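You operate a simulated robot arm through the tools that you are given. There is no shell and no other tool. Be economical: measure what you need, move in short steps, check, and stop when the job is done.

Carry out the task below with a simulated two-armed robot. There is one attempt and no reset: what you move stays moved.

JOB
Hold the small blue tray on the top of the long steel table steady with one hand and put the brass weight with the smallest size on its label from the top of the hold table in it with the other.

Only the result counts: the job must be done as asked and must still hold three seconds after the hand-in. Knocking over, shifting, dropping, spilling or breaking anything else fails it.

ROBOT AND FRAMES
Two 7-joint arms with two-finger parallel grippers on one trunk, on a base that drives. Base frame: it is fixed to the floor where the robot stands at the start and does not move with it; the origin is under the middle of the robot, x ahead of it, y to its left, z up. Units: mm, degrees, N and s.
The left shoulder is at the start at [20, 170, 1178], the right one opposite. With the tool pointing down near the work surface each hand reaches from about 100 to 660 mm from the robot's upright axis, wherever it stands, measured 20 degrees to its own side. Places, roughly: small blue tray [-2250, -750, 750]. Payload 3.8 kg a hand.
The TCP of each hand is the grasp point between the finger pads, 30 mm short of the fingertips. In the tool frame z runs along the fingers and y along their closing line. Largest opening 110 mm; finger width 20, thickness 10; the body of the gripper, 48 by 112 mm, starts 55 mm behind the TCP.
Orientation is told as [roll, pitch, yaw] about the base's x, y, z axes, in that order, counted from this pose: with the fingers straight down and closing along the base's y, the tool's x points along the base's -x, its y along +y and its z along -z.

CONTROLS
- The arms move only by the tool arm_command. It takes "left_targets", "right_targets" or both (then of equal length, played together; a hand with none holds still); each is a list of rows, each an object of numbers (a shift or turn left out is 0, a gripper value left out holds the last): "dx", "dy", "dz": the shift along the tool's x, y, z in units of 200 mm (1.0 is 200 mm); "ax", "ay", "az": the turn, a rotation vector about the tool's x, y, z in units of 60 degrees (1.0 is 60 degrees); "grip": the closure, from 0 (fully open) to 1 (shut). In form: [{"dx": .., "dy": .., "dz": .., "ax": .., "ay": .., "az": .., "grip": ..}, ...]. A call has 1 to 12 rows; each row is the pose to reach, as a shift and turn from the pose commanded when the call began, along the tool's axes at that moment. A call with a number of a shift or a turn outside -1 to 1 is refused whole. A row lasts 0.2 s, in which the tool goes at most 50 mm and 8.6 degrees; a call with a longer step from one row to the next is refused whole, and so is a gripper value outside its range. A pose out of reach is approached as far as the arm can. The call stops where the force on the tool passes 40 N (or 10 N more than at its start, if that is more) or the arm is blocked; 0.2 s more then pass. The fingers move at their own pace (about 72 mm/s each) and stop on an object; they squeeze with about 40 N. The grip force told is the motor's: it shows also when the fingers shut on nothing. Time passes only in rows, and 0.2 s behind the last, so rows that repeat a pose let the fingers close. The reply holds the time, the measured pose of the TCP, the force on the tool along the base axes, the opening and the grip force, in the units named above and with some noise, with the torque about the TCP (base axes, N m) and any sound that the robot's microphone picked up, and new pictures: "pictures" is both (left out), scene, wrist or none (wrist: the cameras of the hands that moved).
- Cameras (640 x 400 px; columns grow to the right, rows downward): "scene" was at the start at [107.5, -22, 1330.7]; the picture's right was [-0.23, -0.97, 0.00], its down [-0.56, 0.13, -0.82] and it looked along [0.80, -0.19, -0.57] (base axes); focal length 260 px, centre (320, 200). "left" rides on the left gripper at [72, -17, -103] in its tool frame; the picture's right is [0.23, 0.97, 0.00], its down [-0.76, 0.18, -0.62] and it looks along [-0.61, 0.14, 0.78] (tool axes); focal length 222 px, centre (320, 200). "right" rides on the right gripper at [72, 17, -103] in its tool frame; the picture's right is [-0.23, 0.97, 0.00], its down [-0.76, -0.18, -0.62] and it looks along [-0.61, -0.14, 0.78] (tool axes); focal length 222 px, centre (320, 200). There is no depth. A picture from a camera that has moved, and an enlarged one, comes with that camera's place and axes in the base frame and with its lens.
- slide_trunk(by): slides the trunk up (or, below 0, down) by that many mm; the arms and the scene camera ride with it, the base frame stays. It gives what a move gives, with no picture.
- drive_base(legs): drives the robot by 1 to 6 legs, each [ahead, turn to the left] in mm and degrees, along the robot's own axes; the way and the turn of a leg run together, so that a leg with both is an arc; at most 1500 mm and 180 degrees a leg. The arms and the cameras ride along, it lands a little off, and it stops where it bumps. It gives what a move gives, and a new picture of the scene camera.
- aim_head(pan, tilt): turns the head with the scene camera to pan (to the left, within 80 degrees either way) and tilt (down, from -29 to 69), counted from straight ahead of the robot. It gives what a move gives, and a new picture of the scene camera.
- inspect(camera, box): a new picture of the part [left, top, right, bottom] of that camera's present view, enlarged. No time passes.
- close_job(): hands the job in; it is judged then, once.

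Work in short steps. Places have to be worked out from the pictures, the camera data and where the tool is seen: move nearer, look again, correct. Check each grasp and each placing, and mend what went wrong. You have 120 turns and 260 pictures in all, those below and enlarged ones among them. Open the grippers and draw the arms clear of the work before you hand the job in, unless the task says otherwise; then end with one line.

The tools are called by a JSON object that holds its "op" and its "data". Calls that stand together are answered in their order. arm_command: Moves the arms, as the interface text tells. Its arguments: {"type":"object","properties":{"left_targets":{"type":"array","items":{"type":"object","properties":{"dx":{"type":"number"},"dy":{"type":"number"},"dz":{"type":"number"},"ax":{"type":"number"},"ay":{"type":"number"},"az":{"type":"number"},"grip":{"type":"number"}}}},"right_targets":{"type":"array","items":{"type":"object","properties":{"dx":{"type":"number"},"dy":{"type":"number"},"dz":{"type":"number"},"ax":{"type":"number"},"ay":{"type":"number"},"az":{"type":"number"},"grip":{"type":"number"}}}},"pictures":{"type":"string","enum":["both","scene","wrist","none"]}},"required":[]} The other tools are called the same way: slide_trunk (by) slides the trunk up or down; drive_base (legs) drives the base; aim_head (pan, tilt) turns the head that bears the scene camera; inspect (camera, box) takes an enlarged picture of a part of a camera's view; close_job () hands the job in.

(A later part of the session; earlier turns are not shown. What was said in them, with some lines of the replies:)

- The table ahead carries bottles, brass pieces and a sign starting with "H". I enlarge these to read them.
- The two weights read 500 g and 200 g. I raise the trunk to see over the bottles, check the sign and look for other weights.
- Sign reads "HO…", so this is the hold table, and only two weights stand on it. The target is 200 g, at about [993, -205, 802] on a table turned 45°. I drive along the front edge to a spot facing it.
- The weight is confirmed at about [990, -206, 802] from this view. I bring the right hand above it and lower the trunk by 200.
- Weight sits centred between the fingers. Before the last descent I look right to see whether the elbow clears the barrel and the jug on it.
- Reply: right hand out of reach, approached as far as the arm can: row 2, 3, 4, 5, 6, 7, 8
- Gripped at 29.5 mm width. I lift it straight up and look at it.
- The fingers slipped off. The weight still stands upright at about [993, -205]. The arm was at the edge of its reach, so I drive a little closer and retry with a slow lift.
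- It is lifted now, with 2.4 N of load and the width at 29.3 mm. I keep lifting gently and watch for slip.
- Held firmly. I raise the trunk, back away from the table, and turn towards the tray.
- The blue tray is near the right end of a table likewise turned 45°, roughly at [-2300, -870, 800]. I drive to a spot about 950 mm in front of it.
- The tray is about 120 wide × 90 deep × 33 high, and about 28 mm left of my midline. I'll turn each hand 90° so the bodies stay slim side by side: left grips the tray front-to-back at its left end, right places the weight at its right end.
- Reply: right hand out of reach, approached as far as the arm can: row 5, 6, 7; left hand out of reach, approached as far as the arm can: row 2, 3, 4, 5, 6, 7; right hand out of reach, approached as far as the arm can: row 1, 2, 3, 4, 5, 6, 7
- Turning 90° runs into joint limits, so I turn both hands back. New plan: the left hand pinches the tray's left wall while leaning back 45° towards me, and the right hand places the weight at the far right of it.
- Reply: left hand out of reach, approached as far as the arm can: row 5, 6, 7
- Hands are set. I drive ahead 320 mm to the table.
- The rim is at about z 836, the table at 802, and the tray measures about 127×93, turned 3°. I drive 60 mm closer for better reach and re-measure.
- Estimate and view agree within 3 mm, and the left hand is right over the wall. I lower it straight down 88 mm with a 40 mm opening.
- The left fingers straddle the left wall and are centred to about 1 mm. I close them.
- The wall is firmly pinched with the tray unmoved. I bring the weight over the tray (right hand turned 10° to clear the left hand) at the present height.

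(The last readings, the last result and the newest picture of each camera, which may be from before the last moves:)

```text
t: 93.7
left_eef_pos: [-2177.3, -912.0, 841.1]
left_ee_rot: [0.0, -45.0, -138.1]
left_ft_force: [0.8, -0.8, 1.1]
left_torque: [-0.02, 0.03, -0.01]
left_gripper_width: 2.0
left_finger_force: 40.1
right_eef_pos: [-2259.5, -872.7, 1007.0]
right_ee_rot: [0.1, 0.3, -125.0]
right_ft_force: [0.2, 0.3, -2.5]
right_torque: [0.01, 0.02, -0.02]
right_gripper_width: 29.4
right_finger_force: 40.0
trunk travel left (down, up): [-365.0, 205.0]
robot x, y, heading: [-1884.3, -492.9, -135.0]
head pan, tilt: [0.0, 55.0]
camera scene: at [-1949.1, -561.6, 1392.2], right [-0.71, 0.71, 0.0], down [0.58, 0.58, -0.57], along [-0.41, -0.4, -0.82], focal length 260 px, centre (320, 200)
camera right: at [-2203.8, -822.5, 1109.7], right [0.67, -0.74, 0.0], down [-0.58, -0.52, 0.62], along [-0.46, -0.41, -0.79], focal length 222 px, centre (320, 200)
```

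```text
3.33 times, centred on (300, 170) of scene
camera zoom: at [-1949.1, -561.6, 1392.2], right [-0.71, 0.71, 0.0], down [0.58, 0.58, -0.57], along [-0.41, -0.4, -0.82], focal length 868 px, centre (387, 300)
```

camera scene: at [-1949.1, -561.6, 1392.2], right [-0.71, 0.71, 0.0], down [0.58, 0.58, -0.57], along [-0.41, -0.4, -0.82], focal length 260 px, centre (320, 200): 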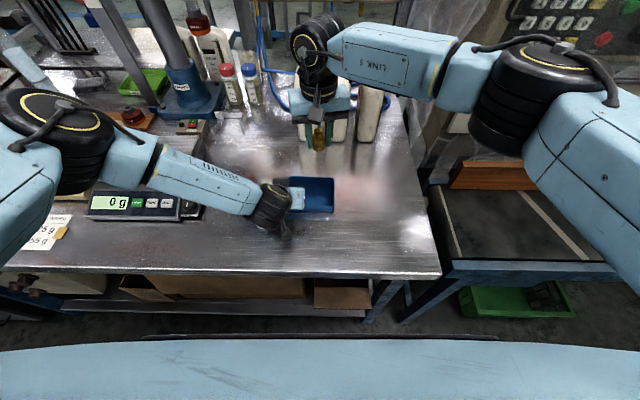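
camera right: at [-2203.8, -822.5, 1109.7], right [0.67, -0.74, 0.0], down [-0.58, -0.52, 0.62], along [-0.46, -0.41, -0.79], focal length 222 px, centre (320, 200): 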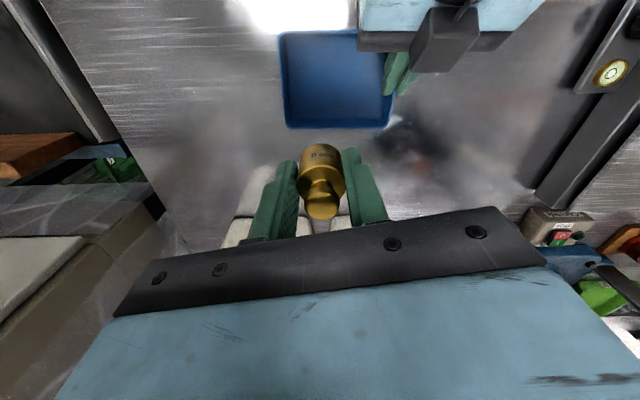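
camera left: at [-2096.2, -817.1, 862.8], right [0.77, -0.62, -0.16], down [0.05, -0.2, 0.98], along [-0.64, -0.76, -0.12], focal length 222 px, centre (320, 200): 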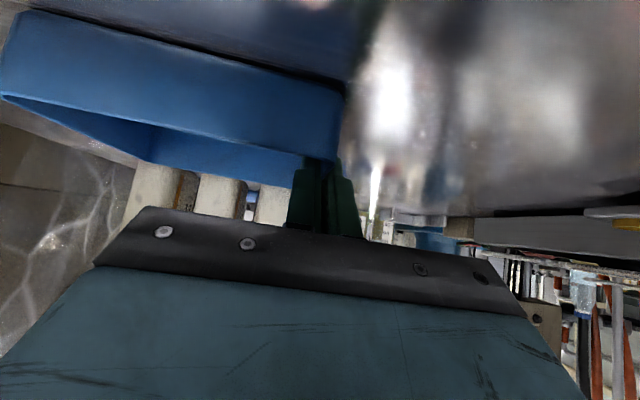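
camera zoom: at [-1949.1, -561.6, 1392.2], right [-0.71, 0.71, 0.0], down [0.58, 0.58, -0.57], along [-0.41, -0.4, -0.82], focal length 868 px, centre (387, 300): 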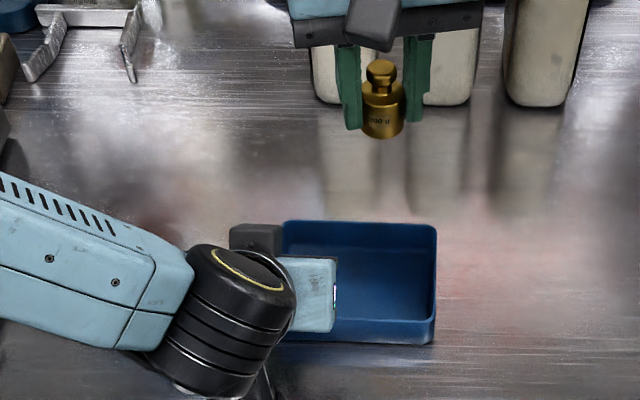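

The projected landing spot lies inside the tray, with margins all around. I lower to z≈862.

{"op": "arm_command", "data": {"right_targets": [{"dz": 0.06}, {"dz": 0.18}, {"dz": 0.32}, {"dz": 0.46}, {"dz": 0.58}, {"dz": 0.67}, {"dz": 0.725}, {"dz": 0.725}], "pictures": "both"}}

{"op": "inspect", "data": {"camera": "scene", "box": [220, 110, 380, 230]}}

```text
t: 95.5
left_eef_pos: [-2178.0, -913.0, 840.7]
left_ee_rot: [0.0, -44.9, -138.1]
left_ft_force: [0.0, -0.2, 0.4]
left_torque: [-0.01, 0.03, -0.01]
left_gripper_width: 2.1
left_finger_force: 40.1
right_eef_pos: [-2255.9, -868.2, 862.2]
right_ee_rot: [0.1, 0.2, -125.0]
right_ft_force: [0.2, -0.5, -2.2]
right_torque: [-0.01, 0.02, -0.01]
right_gripper_width: 29.3
right_finger_force: 40.2
trunk travel left (down, up): [-365.0, 205.0]
robot x, y, heading: [-1885.9, -495.0, -135.3]
head pan, tilt: [0.0, 55.0]
camera scene: at [-1949.2, -561.6, 1392.2], right [-0.71, 0.71, 0.0], down [0.58, 0.58, -0.57], along [-0.41, -0.4, -0.82], focal length 260 px, centre (320, 200)
camera right: at [-2201.1, -820.0, 965.6], right [0.67, -0.74, 0.0], down [-0.58, -0.52, 0.62], along [-0.46, -0.41, -0.79], focal length 222 px, centre (320, 200)
```

scene: 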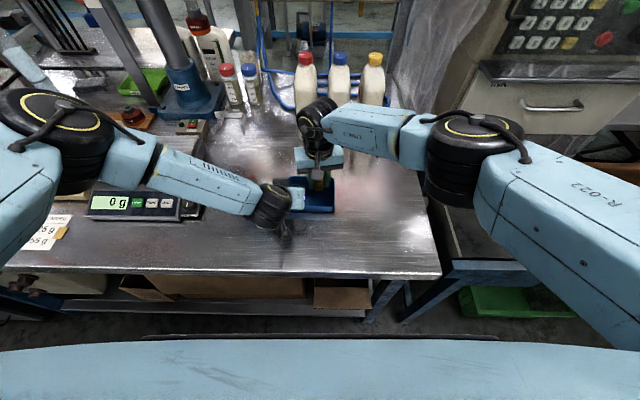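
right: 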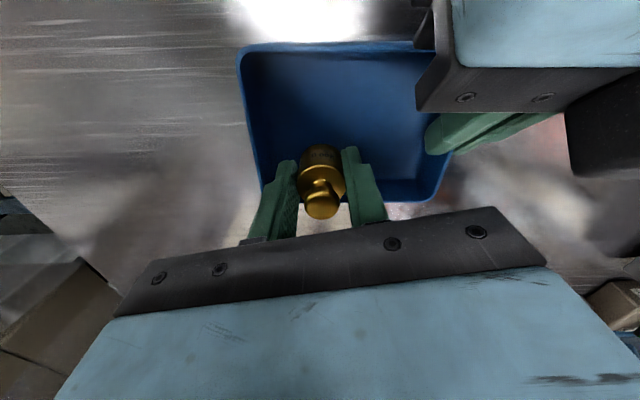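

```text
3.33 times, centred on (300, 170) of scene
camera zoom: at [-1949.2, -561.6, 1392.2], right [-0.71, 0.71, 0.0], down [0.58, 0.58, -0.57], along [-0.41, -0.4, -0.82], focal length 868 px, centre (387, 300)
```

zoom: 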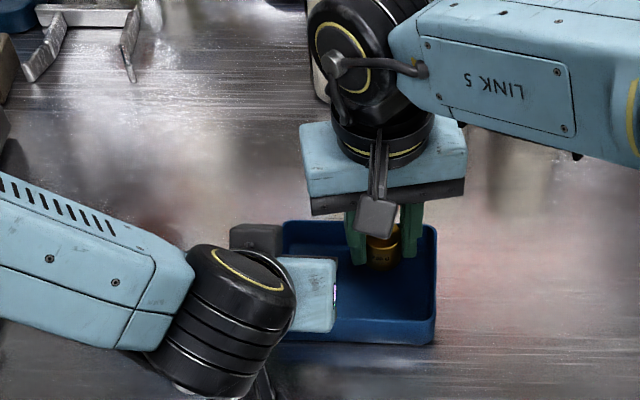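

{"op": "arm_command", "data": {"right_targets": [{"dz": 0.03, "dy": 0.01}, {"dz": 0.06, "dy": 0.015}, {"dz": 0.08, "dy": 0.015}, {"dz": 0.09, "dy": 0.015}, {"dz": 0.1, "dy": 0.015}, {"dz": 0.1, "dy": 0.015}], "pictures": "wrist"}}

```text
t: 96.8
left_eef_pos: [-2177.5, -911.2, 841.5]
left_ee_rot: [-0.1, -44.9, -138.1]
left_ft_force: [-0.2, 0.2, 1.0]
left_torque: [-0.03, 0.04, 0.01]
left_gripper_width: 2.3
left_finger_force: 39.5
right_eef_pos: [-2254.5, -872.7, 842.5]
right_ee_rot: [0.2, 0.2, -125.0]
right_ft_force: [-0.7, 0.0, -2.3]
right_torque: [0.0, 0.01, 0.01]
right_gripper_width: 28.9
right_finger_force: 40.0
trunk travel left (down, up): [-365.0, 205.0]
robot x, y, heading: [-1885.1, -492.2, -135.0]
head pan, tilt: [0.0, 55.0]
camera right: at [-2199.3, -822.9, 945.5], right [0.67, -0.74, 0.0], down [-0.58, -0.52, 0.62], along [-0.46, -0.41, -0.79], focal length 222 px, centre (320, 200)
```

right: 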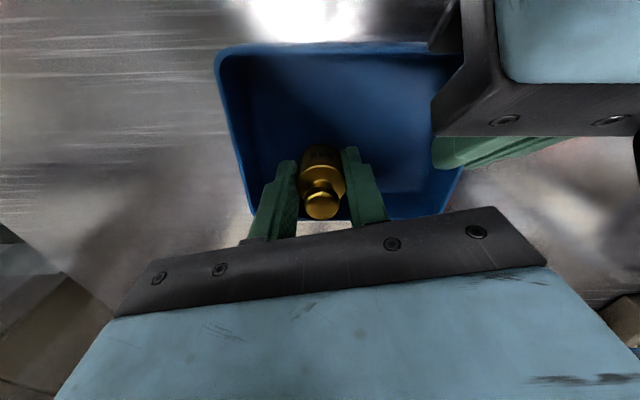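

No contact yet (still 2.3 N hanging). I creep down 1 mm per row.

{"op": "arm_command", "data": {"right_targets": [{"dz": 0.005}, {"dz": 0.01}, {"dz": 0.015}, {"dz": 0.015}], "pictures": "none"}}

```text
t: 97.8
left_eef_pos: [-2176.3, -912.3, 840.3]
left_ee_rot: [0.1, -45.0, -138.2]
left_ft_force: [-3.3, -2.9, -7.4]
left_torque: [0.15, -0.23, 0.28]
left_gripper_width: 2.2
left_finger_force: 39.3
right_eef_pos: [-2254.5, -872.8, 840.7]
right_ee_rot: [0.3, 0.1, -125.1]
right_ft_force: [-1.0, 3.9, 23.3]
right_torque: [0.05, 0.08, 0.0]
right_gripper_width: 29.3
right_finger_force: 40.4
trunk travel left (down, up): [-365.0, 205.0]
robot x, y, heading: [-1881.4, -492.1, -134.9]
head pan, tilt: [0.0, 55.0]
```

Contact: 23 N upward. I ease up 1.5 mm and open the right fingers only to 41 mm to stay clear of the walls.

{"op": "arm_command", "data": {"right_targets": [{"dz": -0.005}, {"dz": -0.0075}, {"dz": -0.0075, "grip": 0.66}, {"dz": -0.0075, "grip": 0.63}, {"dz": -0.0075, "grip": 0.63}], "pictures": "wrist"}}

{"op": "inspect", "data": {"camera": "right", "box": [240, 110, 400, 230]}}

```text
t: 99.0
left_eef_pos: [-2177.9, -911.9, 841.0]
left_ee_rot: [0.0, -45.0, -138.1]
left_ft_force: [-0.9, -0.6, -0.2]
left_torque: [0.0, 0.02, -0.02]
left_gripper_width: 2.1
left_finger_force: 40.2
right_eef_pos: [-2254.5, -872.2, 840.4]
right_ee_rot: [0.1, 0.3, -125.0]
right_ft_force: [-0.7, -1.1, 0.3]
right_torque: [-0.02, 0.01, 0.03]
right_gripper_width: 40.6
right_finger_force: 0.0
trunk travel left (down, up): [-365.0, 205.0]
robot x, y, heading: [-1885.0, -495.2, -135.2]
head pan, tilt: [0.0, 55.0]
camera right: at [-2199.3, -822.8, 943.5], right [0.67, -0.74, 0.0], down [-0.59, -0.52, 0.62], along [-0.46, -0.41, -0.79], focal length 222 px, centre (320, 200)
```

right: 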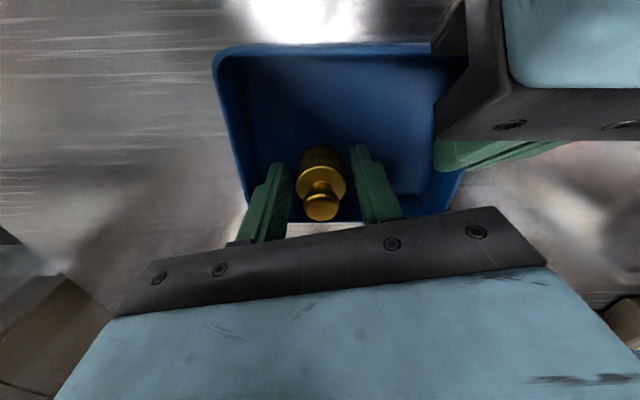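

```text
3.33 times, centred on (320, 170) of right
camera zoom: at [-2199.3, -822.8, 943.5], right [0.67, -0.74, 0.0], down [-0.59, -0.52, 0.62], along [-0.46, -0.41, -0.79], focal length 740 px, centre (320, 300)
```

zoom: 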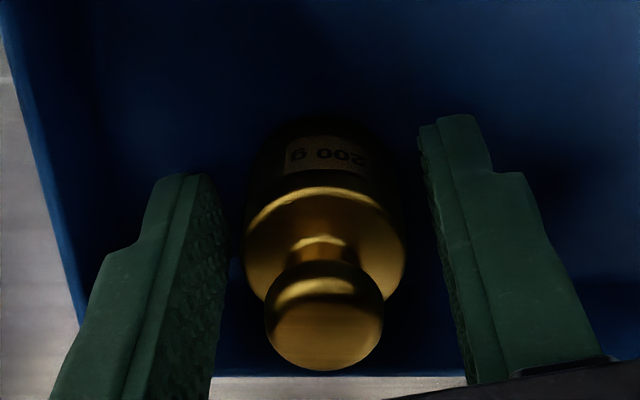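

The weight stands free between the fingers. I lift the right hand straight up, slowly at first.

{"op": "arm_command", "data": {"right_targets": [{"dz": -0.03}, {"dz": -0.1}, {"dz": -0.22}, {"dz": -0.38}, {"dz": -0.56}, {"dz": -0.75}, {"dz": -0.9}, {"dz": -0.9}], "pictures": "wrist"}}

```text
t: 100.8
left_eef_pos: [-2178.2, -913.2, 841.7]
left_ee_rot: [0.0, -45.0, -138.2]
left_ft_force: [0.7, 0.3, 0.6]
left_torque: [-0.01, 0.04, -0.01]
left_gripper_width: 2.1
left_finger_force: 40.0
right_eef_pos: [-2254.5, -869.7, 1022.3]
right_ee_rot: [0.2, 0.3, -125.0]
right_ft_force: [0.3, 0.3, -0.3]
right_torque: [0.0, 0.01, 0.03]
right_gripper_width: 40.7
right_finger_force: 0.1
trunk travel left (down, up): [-365.0, 205.0]
robot x, y, heading: [-1885.1, -495.8, -134.9]
head pan, tilt: [0.0, 55.0]
camera right: at [-2199.6, -821.6, 1123.9], right [0.67, -0.74, 0.0], down [-0.59, -0.52, 0.62], along [-0.46, -0.41, -0.79], focal length 222 px, centre (320, 200)
```

right: 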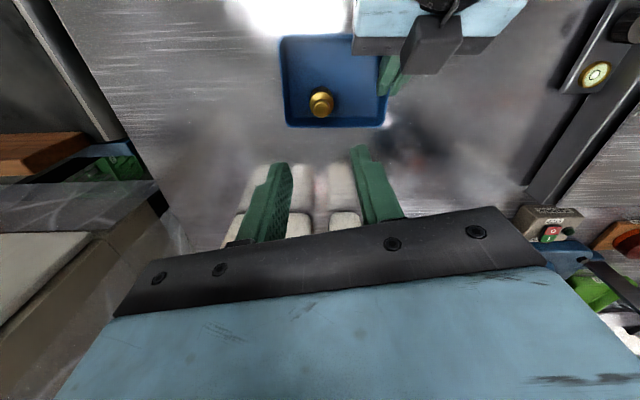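

The 200 g weight stands upright in the tray. Now I open the left hand gently and lift it straight up off the wall.

{"op": "arm_command", "data": {"left_targets": [{"grip": 0.8}, {"grip": 0.64}, {"grip": 0.64}, {"grip": 0.64}, {"dx": -0.03, "dz": -0.03}, {"dx": -0.1, "dz": -0.1}, {"dx": -0.2, "dz": -0.2}, {"dx": -0.32, "dz": -0.32}, {"dx": -0.44, "dz": -0.44}, {"dx": -0.44, "dz": -0.44}], "pictures": "both"}}

{"op": "inspect", "data": {"camera": "right", "box": [250, 10, 450, 150]}}

```text
t: 103.0
left_eef_pos: [-2174.7, -914.9, 966.3]
left_ee_rot: [0.1, -45.1, -138.1]
left_ft_force: [0.7, -0.9, 0.6]
left_torque: [-0.01, 0.04, -0.01]
left_gripper_width: 39.7
left_finger_force: 0.0
right_eef_pos: [-2255.2, -872.5, 1020.2]
right_ee_rot: [0.1, 0.3, -125.0]
right_ft_force: [-1.0, 0.0, -0.1]
right_torque: [-0.03, 0.01, 0.0]
right_gripper_width: 40.9
right_finger_force: 0.0
trunk travel left (down, up): [-365.0, 205.0]
robot x, y, heading: [-1882.0, -494.2, -134.9]
head pan, tilt: [0.0, 55.0]
camera scene: at [-1949.3, -561.6, 1392.2], right [-0.71, 0.71, 0.0], down [0.58, 0.58, -0.57], along [-0.41, -0.4, -0.82], focal length 260 px, centre (320, 200)
camera left: at [-2093.7, -820.1, 987.9], right [0.77, -0.62, -0.16], down [0.04, -0.2, 0.98], along [-0.64, -0.76, -0.12], focal length 222 px, centre (320, 200)
```

scene: 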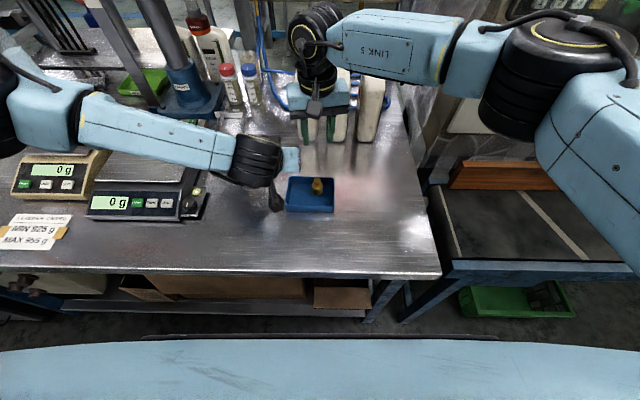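
left: 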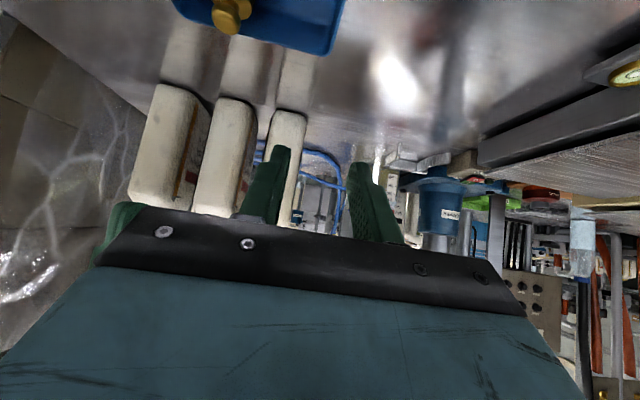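

```text
2.86 times, centred on (350, 80) of right
camera zoom: at [-2199.9, -821.8, 1123.5], right [0.67, -0.74, 0.0], down [-0.58, -0.52, 0.62], along [-0.46, -0.41, -0.79], focal length 635 px, centre (234, 543)
```

zoom: 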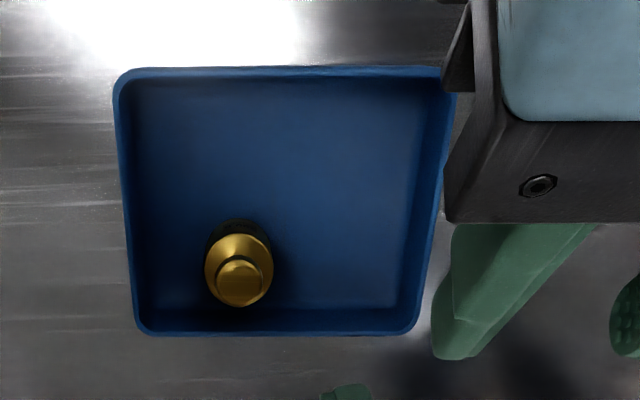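

The tray and weight stand free and undisturbed. I raise the trunk and back off to clear the work, opening the grippers.

{"op": "slide_trunk", "data": {"by": 200}}

{"op": "drive_base", "data": {"legs": [[-350, 0]]}}

{"op": "arm_command", "data": {"left_targets": [{"grip": 0}, {"grip": 0}, {"grip": 0}], "right_targets": [{"grip": 0}, {"grip": 0}, {"grip": 0}], "pictures": "scene"}}

```text
t: 105.2
left_eef_pos: [-2175.3, -915.1, 1166.3]
left_ee_rot: [0.0, -45.0, -138.1]
left_ft_force: [0.2, -0.4, 0.6]
left_torque: [0.0, 0.03, 0.0]
left_gripper_width: 39.6
left_finger_force: 0.1
right_eef_pos: [-2254.7, -870.0, 1220.6]
right_ee_rot: [0.1, 0.3, -124.9]
right_ft_force: [0.3, -0.1, 0.1]
right_torque: [0.02, -0.01, 0.0]
right_gripper_width: 40.8
right_finger_force: 0.1
trunk travel left (down, up): [-565.0, 5.0]
robot x, y, heading: [-1886.3, -494.6, -135.2]
head pan, tilt: [0.0, 55.0]
```

```text
t: 107.5
left_eef_pos: [-1919.7, -664.9, 1166.6]
left_ee_rot: [0.0, -45.0, -137.7]
left_ft_force: [-0.1, 0.6, 0.0]
left_torque: [-0.01, 0.06, -0.01]
left_gripper_width: 39.8
left_finger_force: 0.0
right_eef_pos: [-2000.8, -620.5, 1220.2]
right_ee_rot: [0.1, 0.3, -124.7]
right_ft_force: [-0.4, 0.2, 0.5]
right_torque: [0.01, -0.01, -0.01]
right_gripper_width: 40.6
right_finger_force: 0.1
trunk travel left (down, up): [-565.0, 5.0]
robot x, y, heading: [-1632.6, -245.5, -135.0]
head pan, tilt: [0.0, 55.0]
camera scene: at [-1696.8, -309.9, 1592.2], right [-0.71, 0.71, 0.0], down [0.58, 0.58, -0.57], along [-0.4, -0.41, -0.82], focal length 260 px, centre (320, 200)
```

scene: 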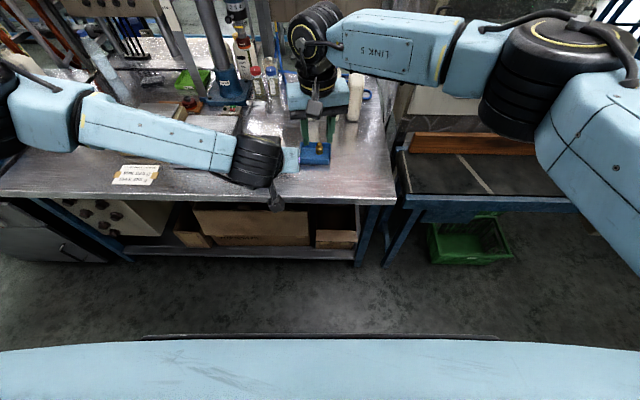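

```text
t: 108.3
left_eef_pos: [-1921.4, -664.6, 1166.4]
left_ee_rot: [0.0, -45.0, -137.9]
left_ft_force: [0.3, -0.2, 0.5]
left_torque: [0.02, -0.02, -0.02]
left_gripper_width: 110.1
left_finger_force: 0.2
right_eef_pos: [-2001.7, -621.8, 1220.4]
right_ee_rot: [0.1, 0.3, -124.7]
right_ft_force: [-0.5, 0.6, -0.4]
right_torque: [-0.01, 0.0, -0.03]
right_gripper_width: 110.0
right_finger_force: 0.0
trunk travel left (down, up): [-565.0, 5.0]
robot x, y, heading: [-1630.8, -242.2, -135.0]
head pan, tilt: [0.0, 55.0]
camera scene: at [-1697.0, -310.0, 1592.2], right [-0.71, 0.71, 0.0], down [0.58, 0.58, -0.57], along [-0.4, -0.41, -0.82], focal length 260 px, centre (320, 200)
```

scene: 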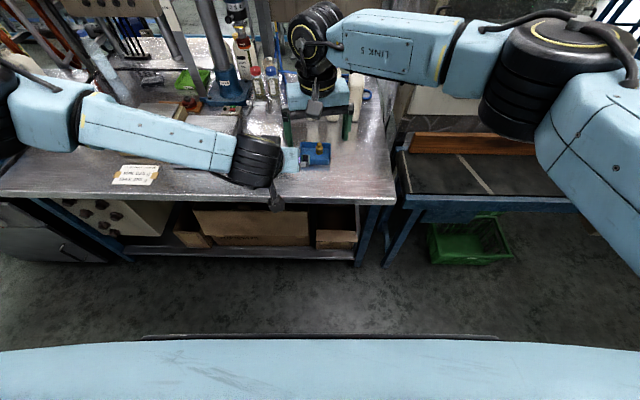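

The weight is visible in the tray, both hands are open and clear, and nothing else has moved. I hand the job in.

{"op": "close_job", "data": {}}

```text
The job is handed in.
```

The 200 g weight, the smaller of the two I saw on the hold table, stands upright in the small blue tray; the left hand held the tray steady while the right put it in, and both hands are now open and clear.
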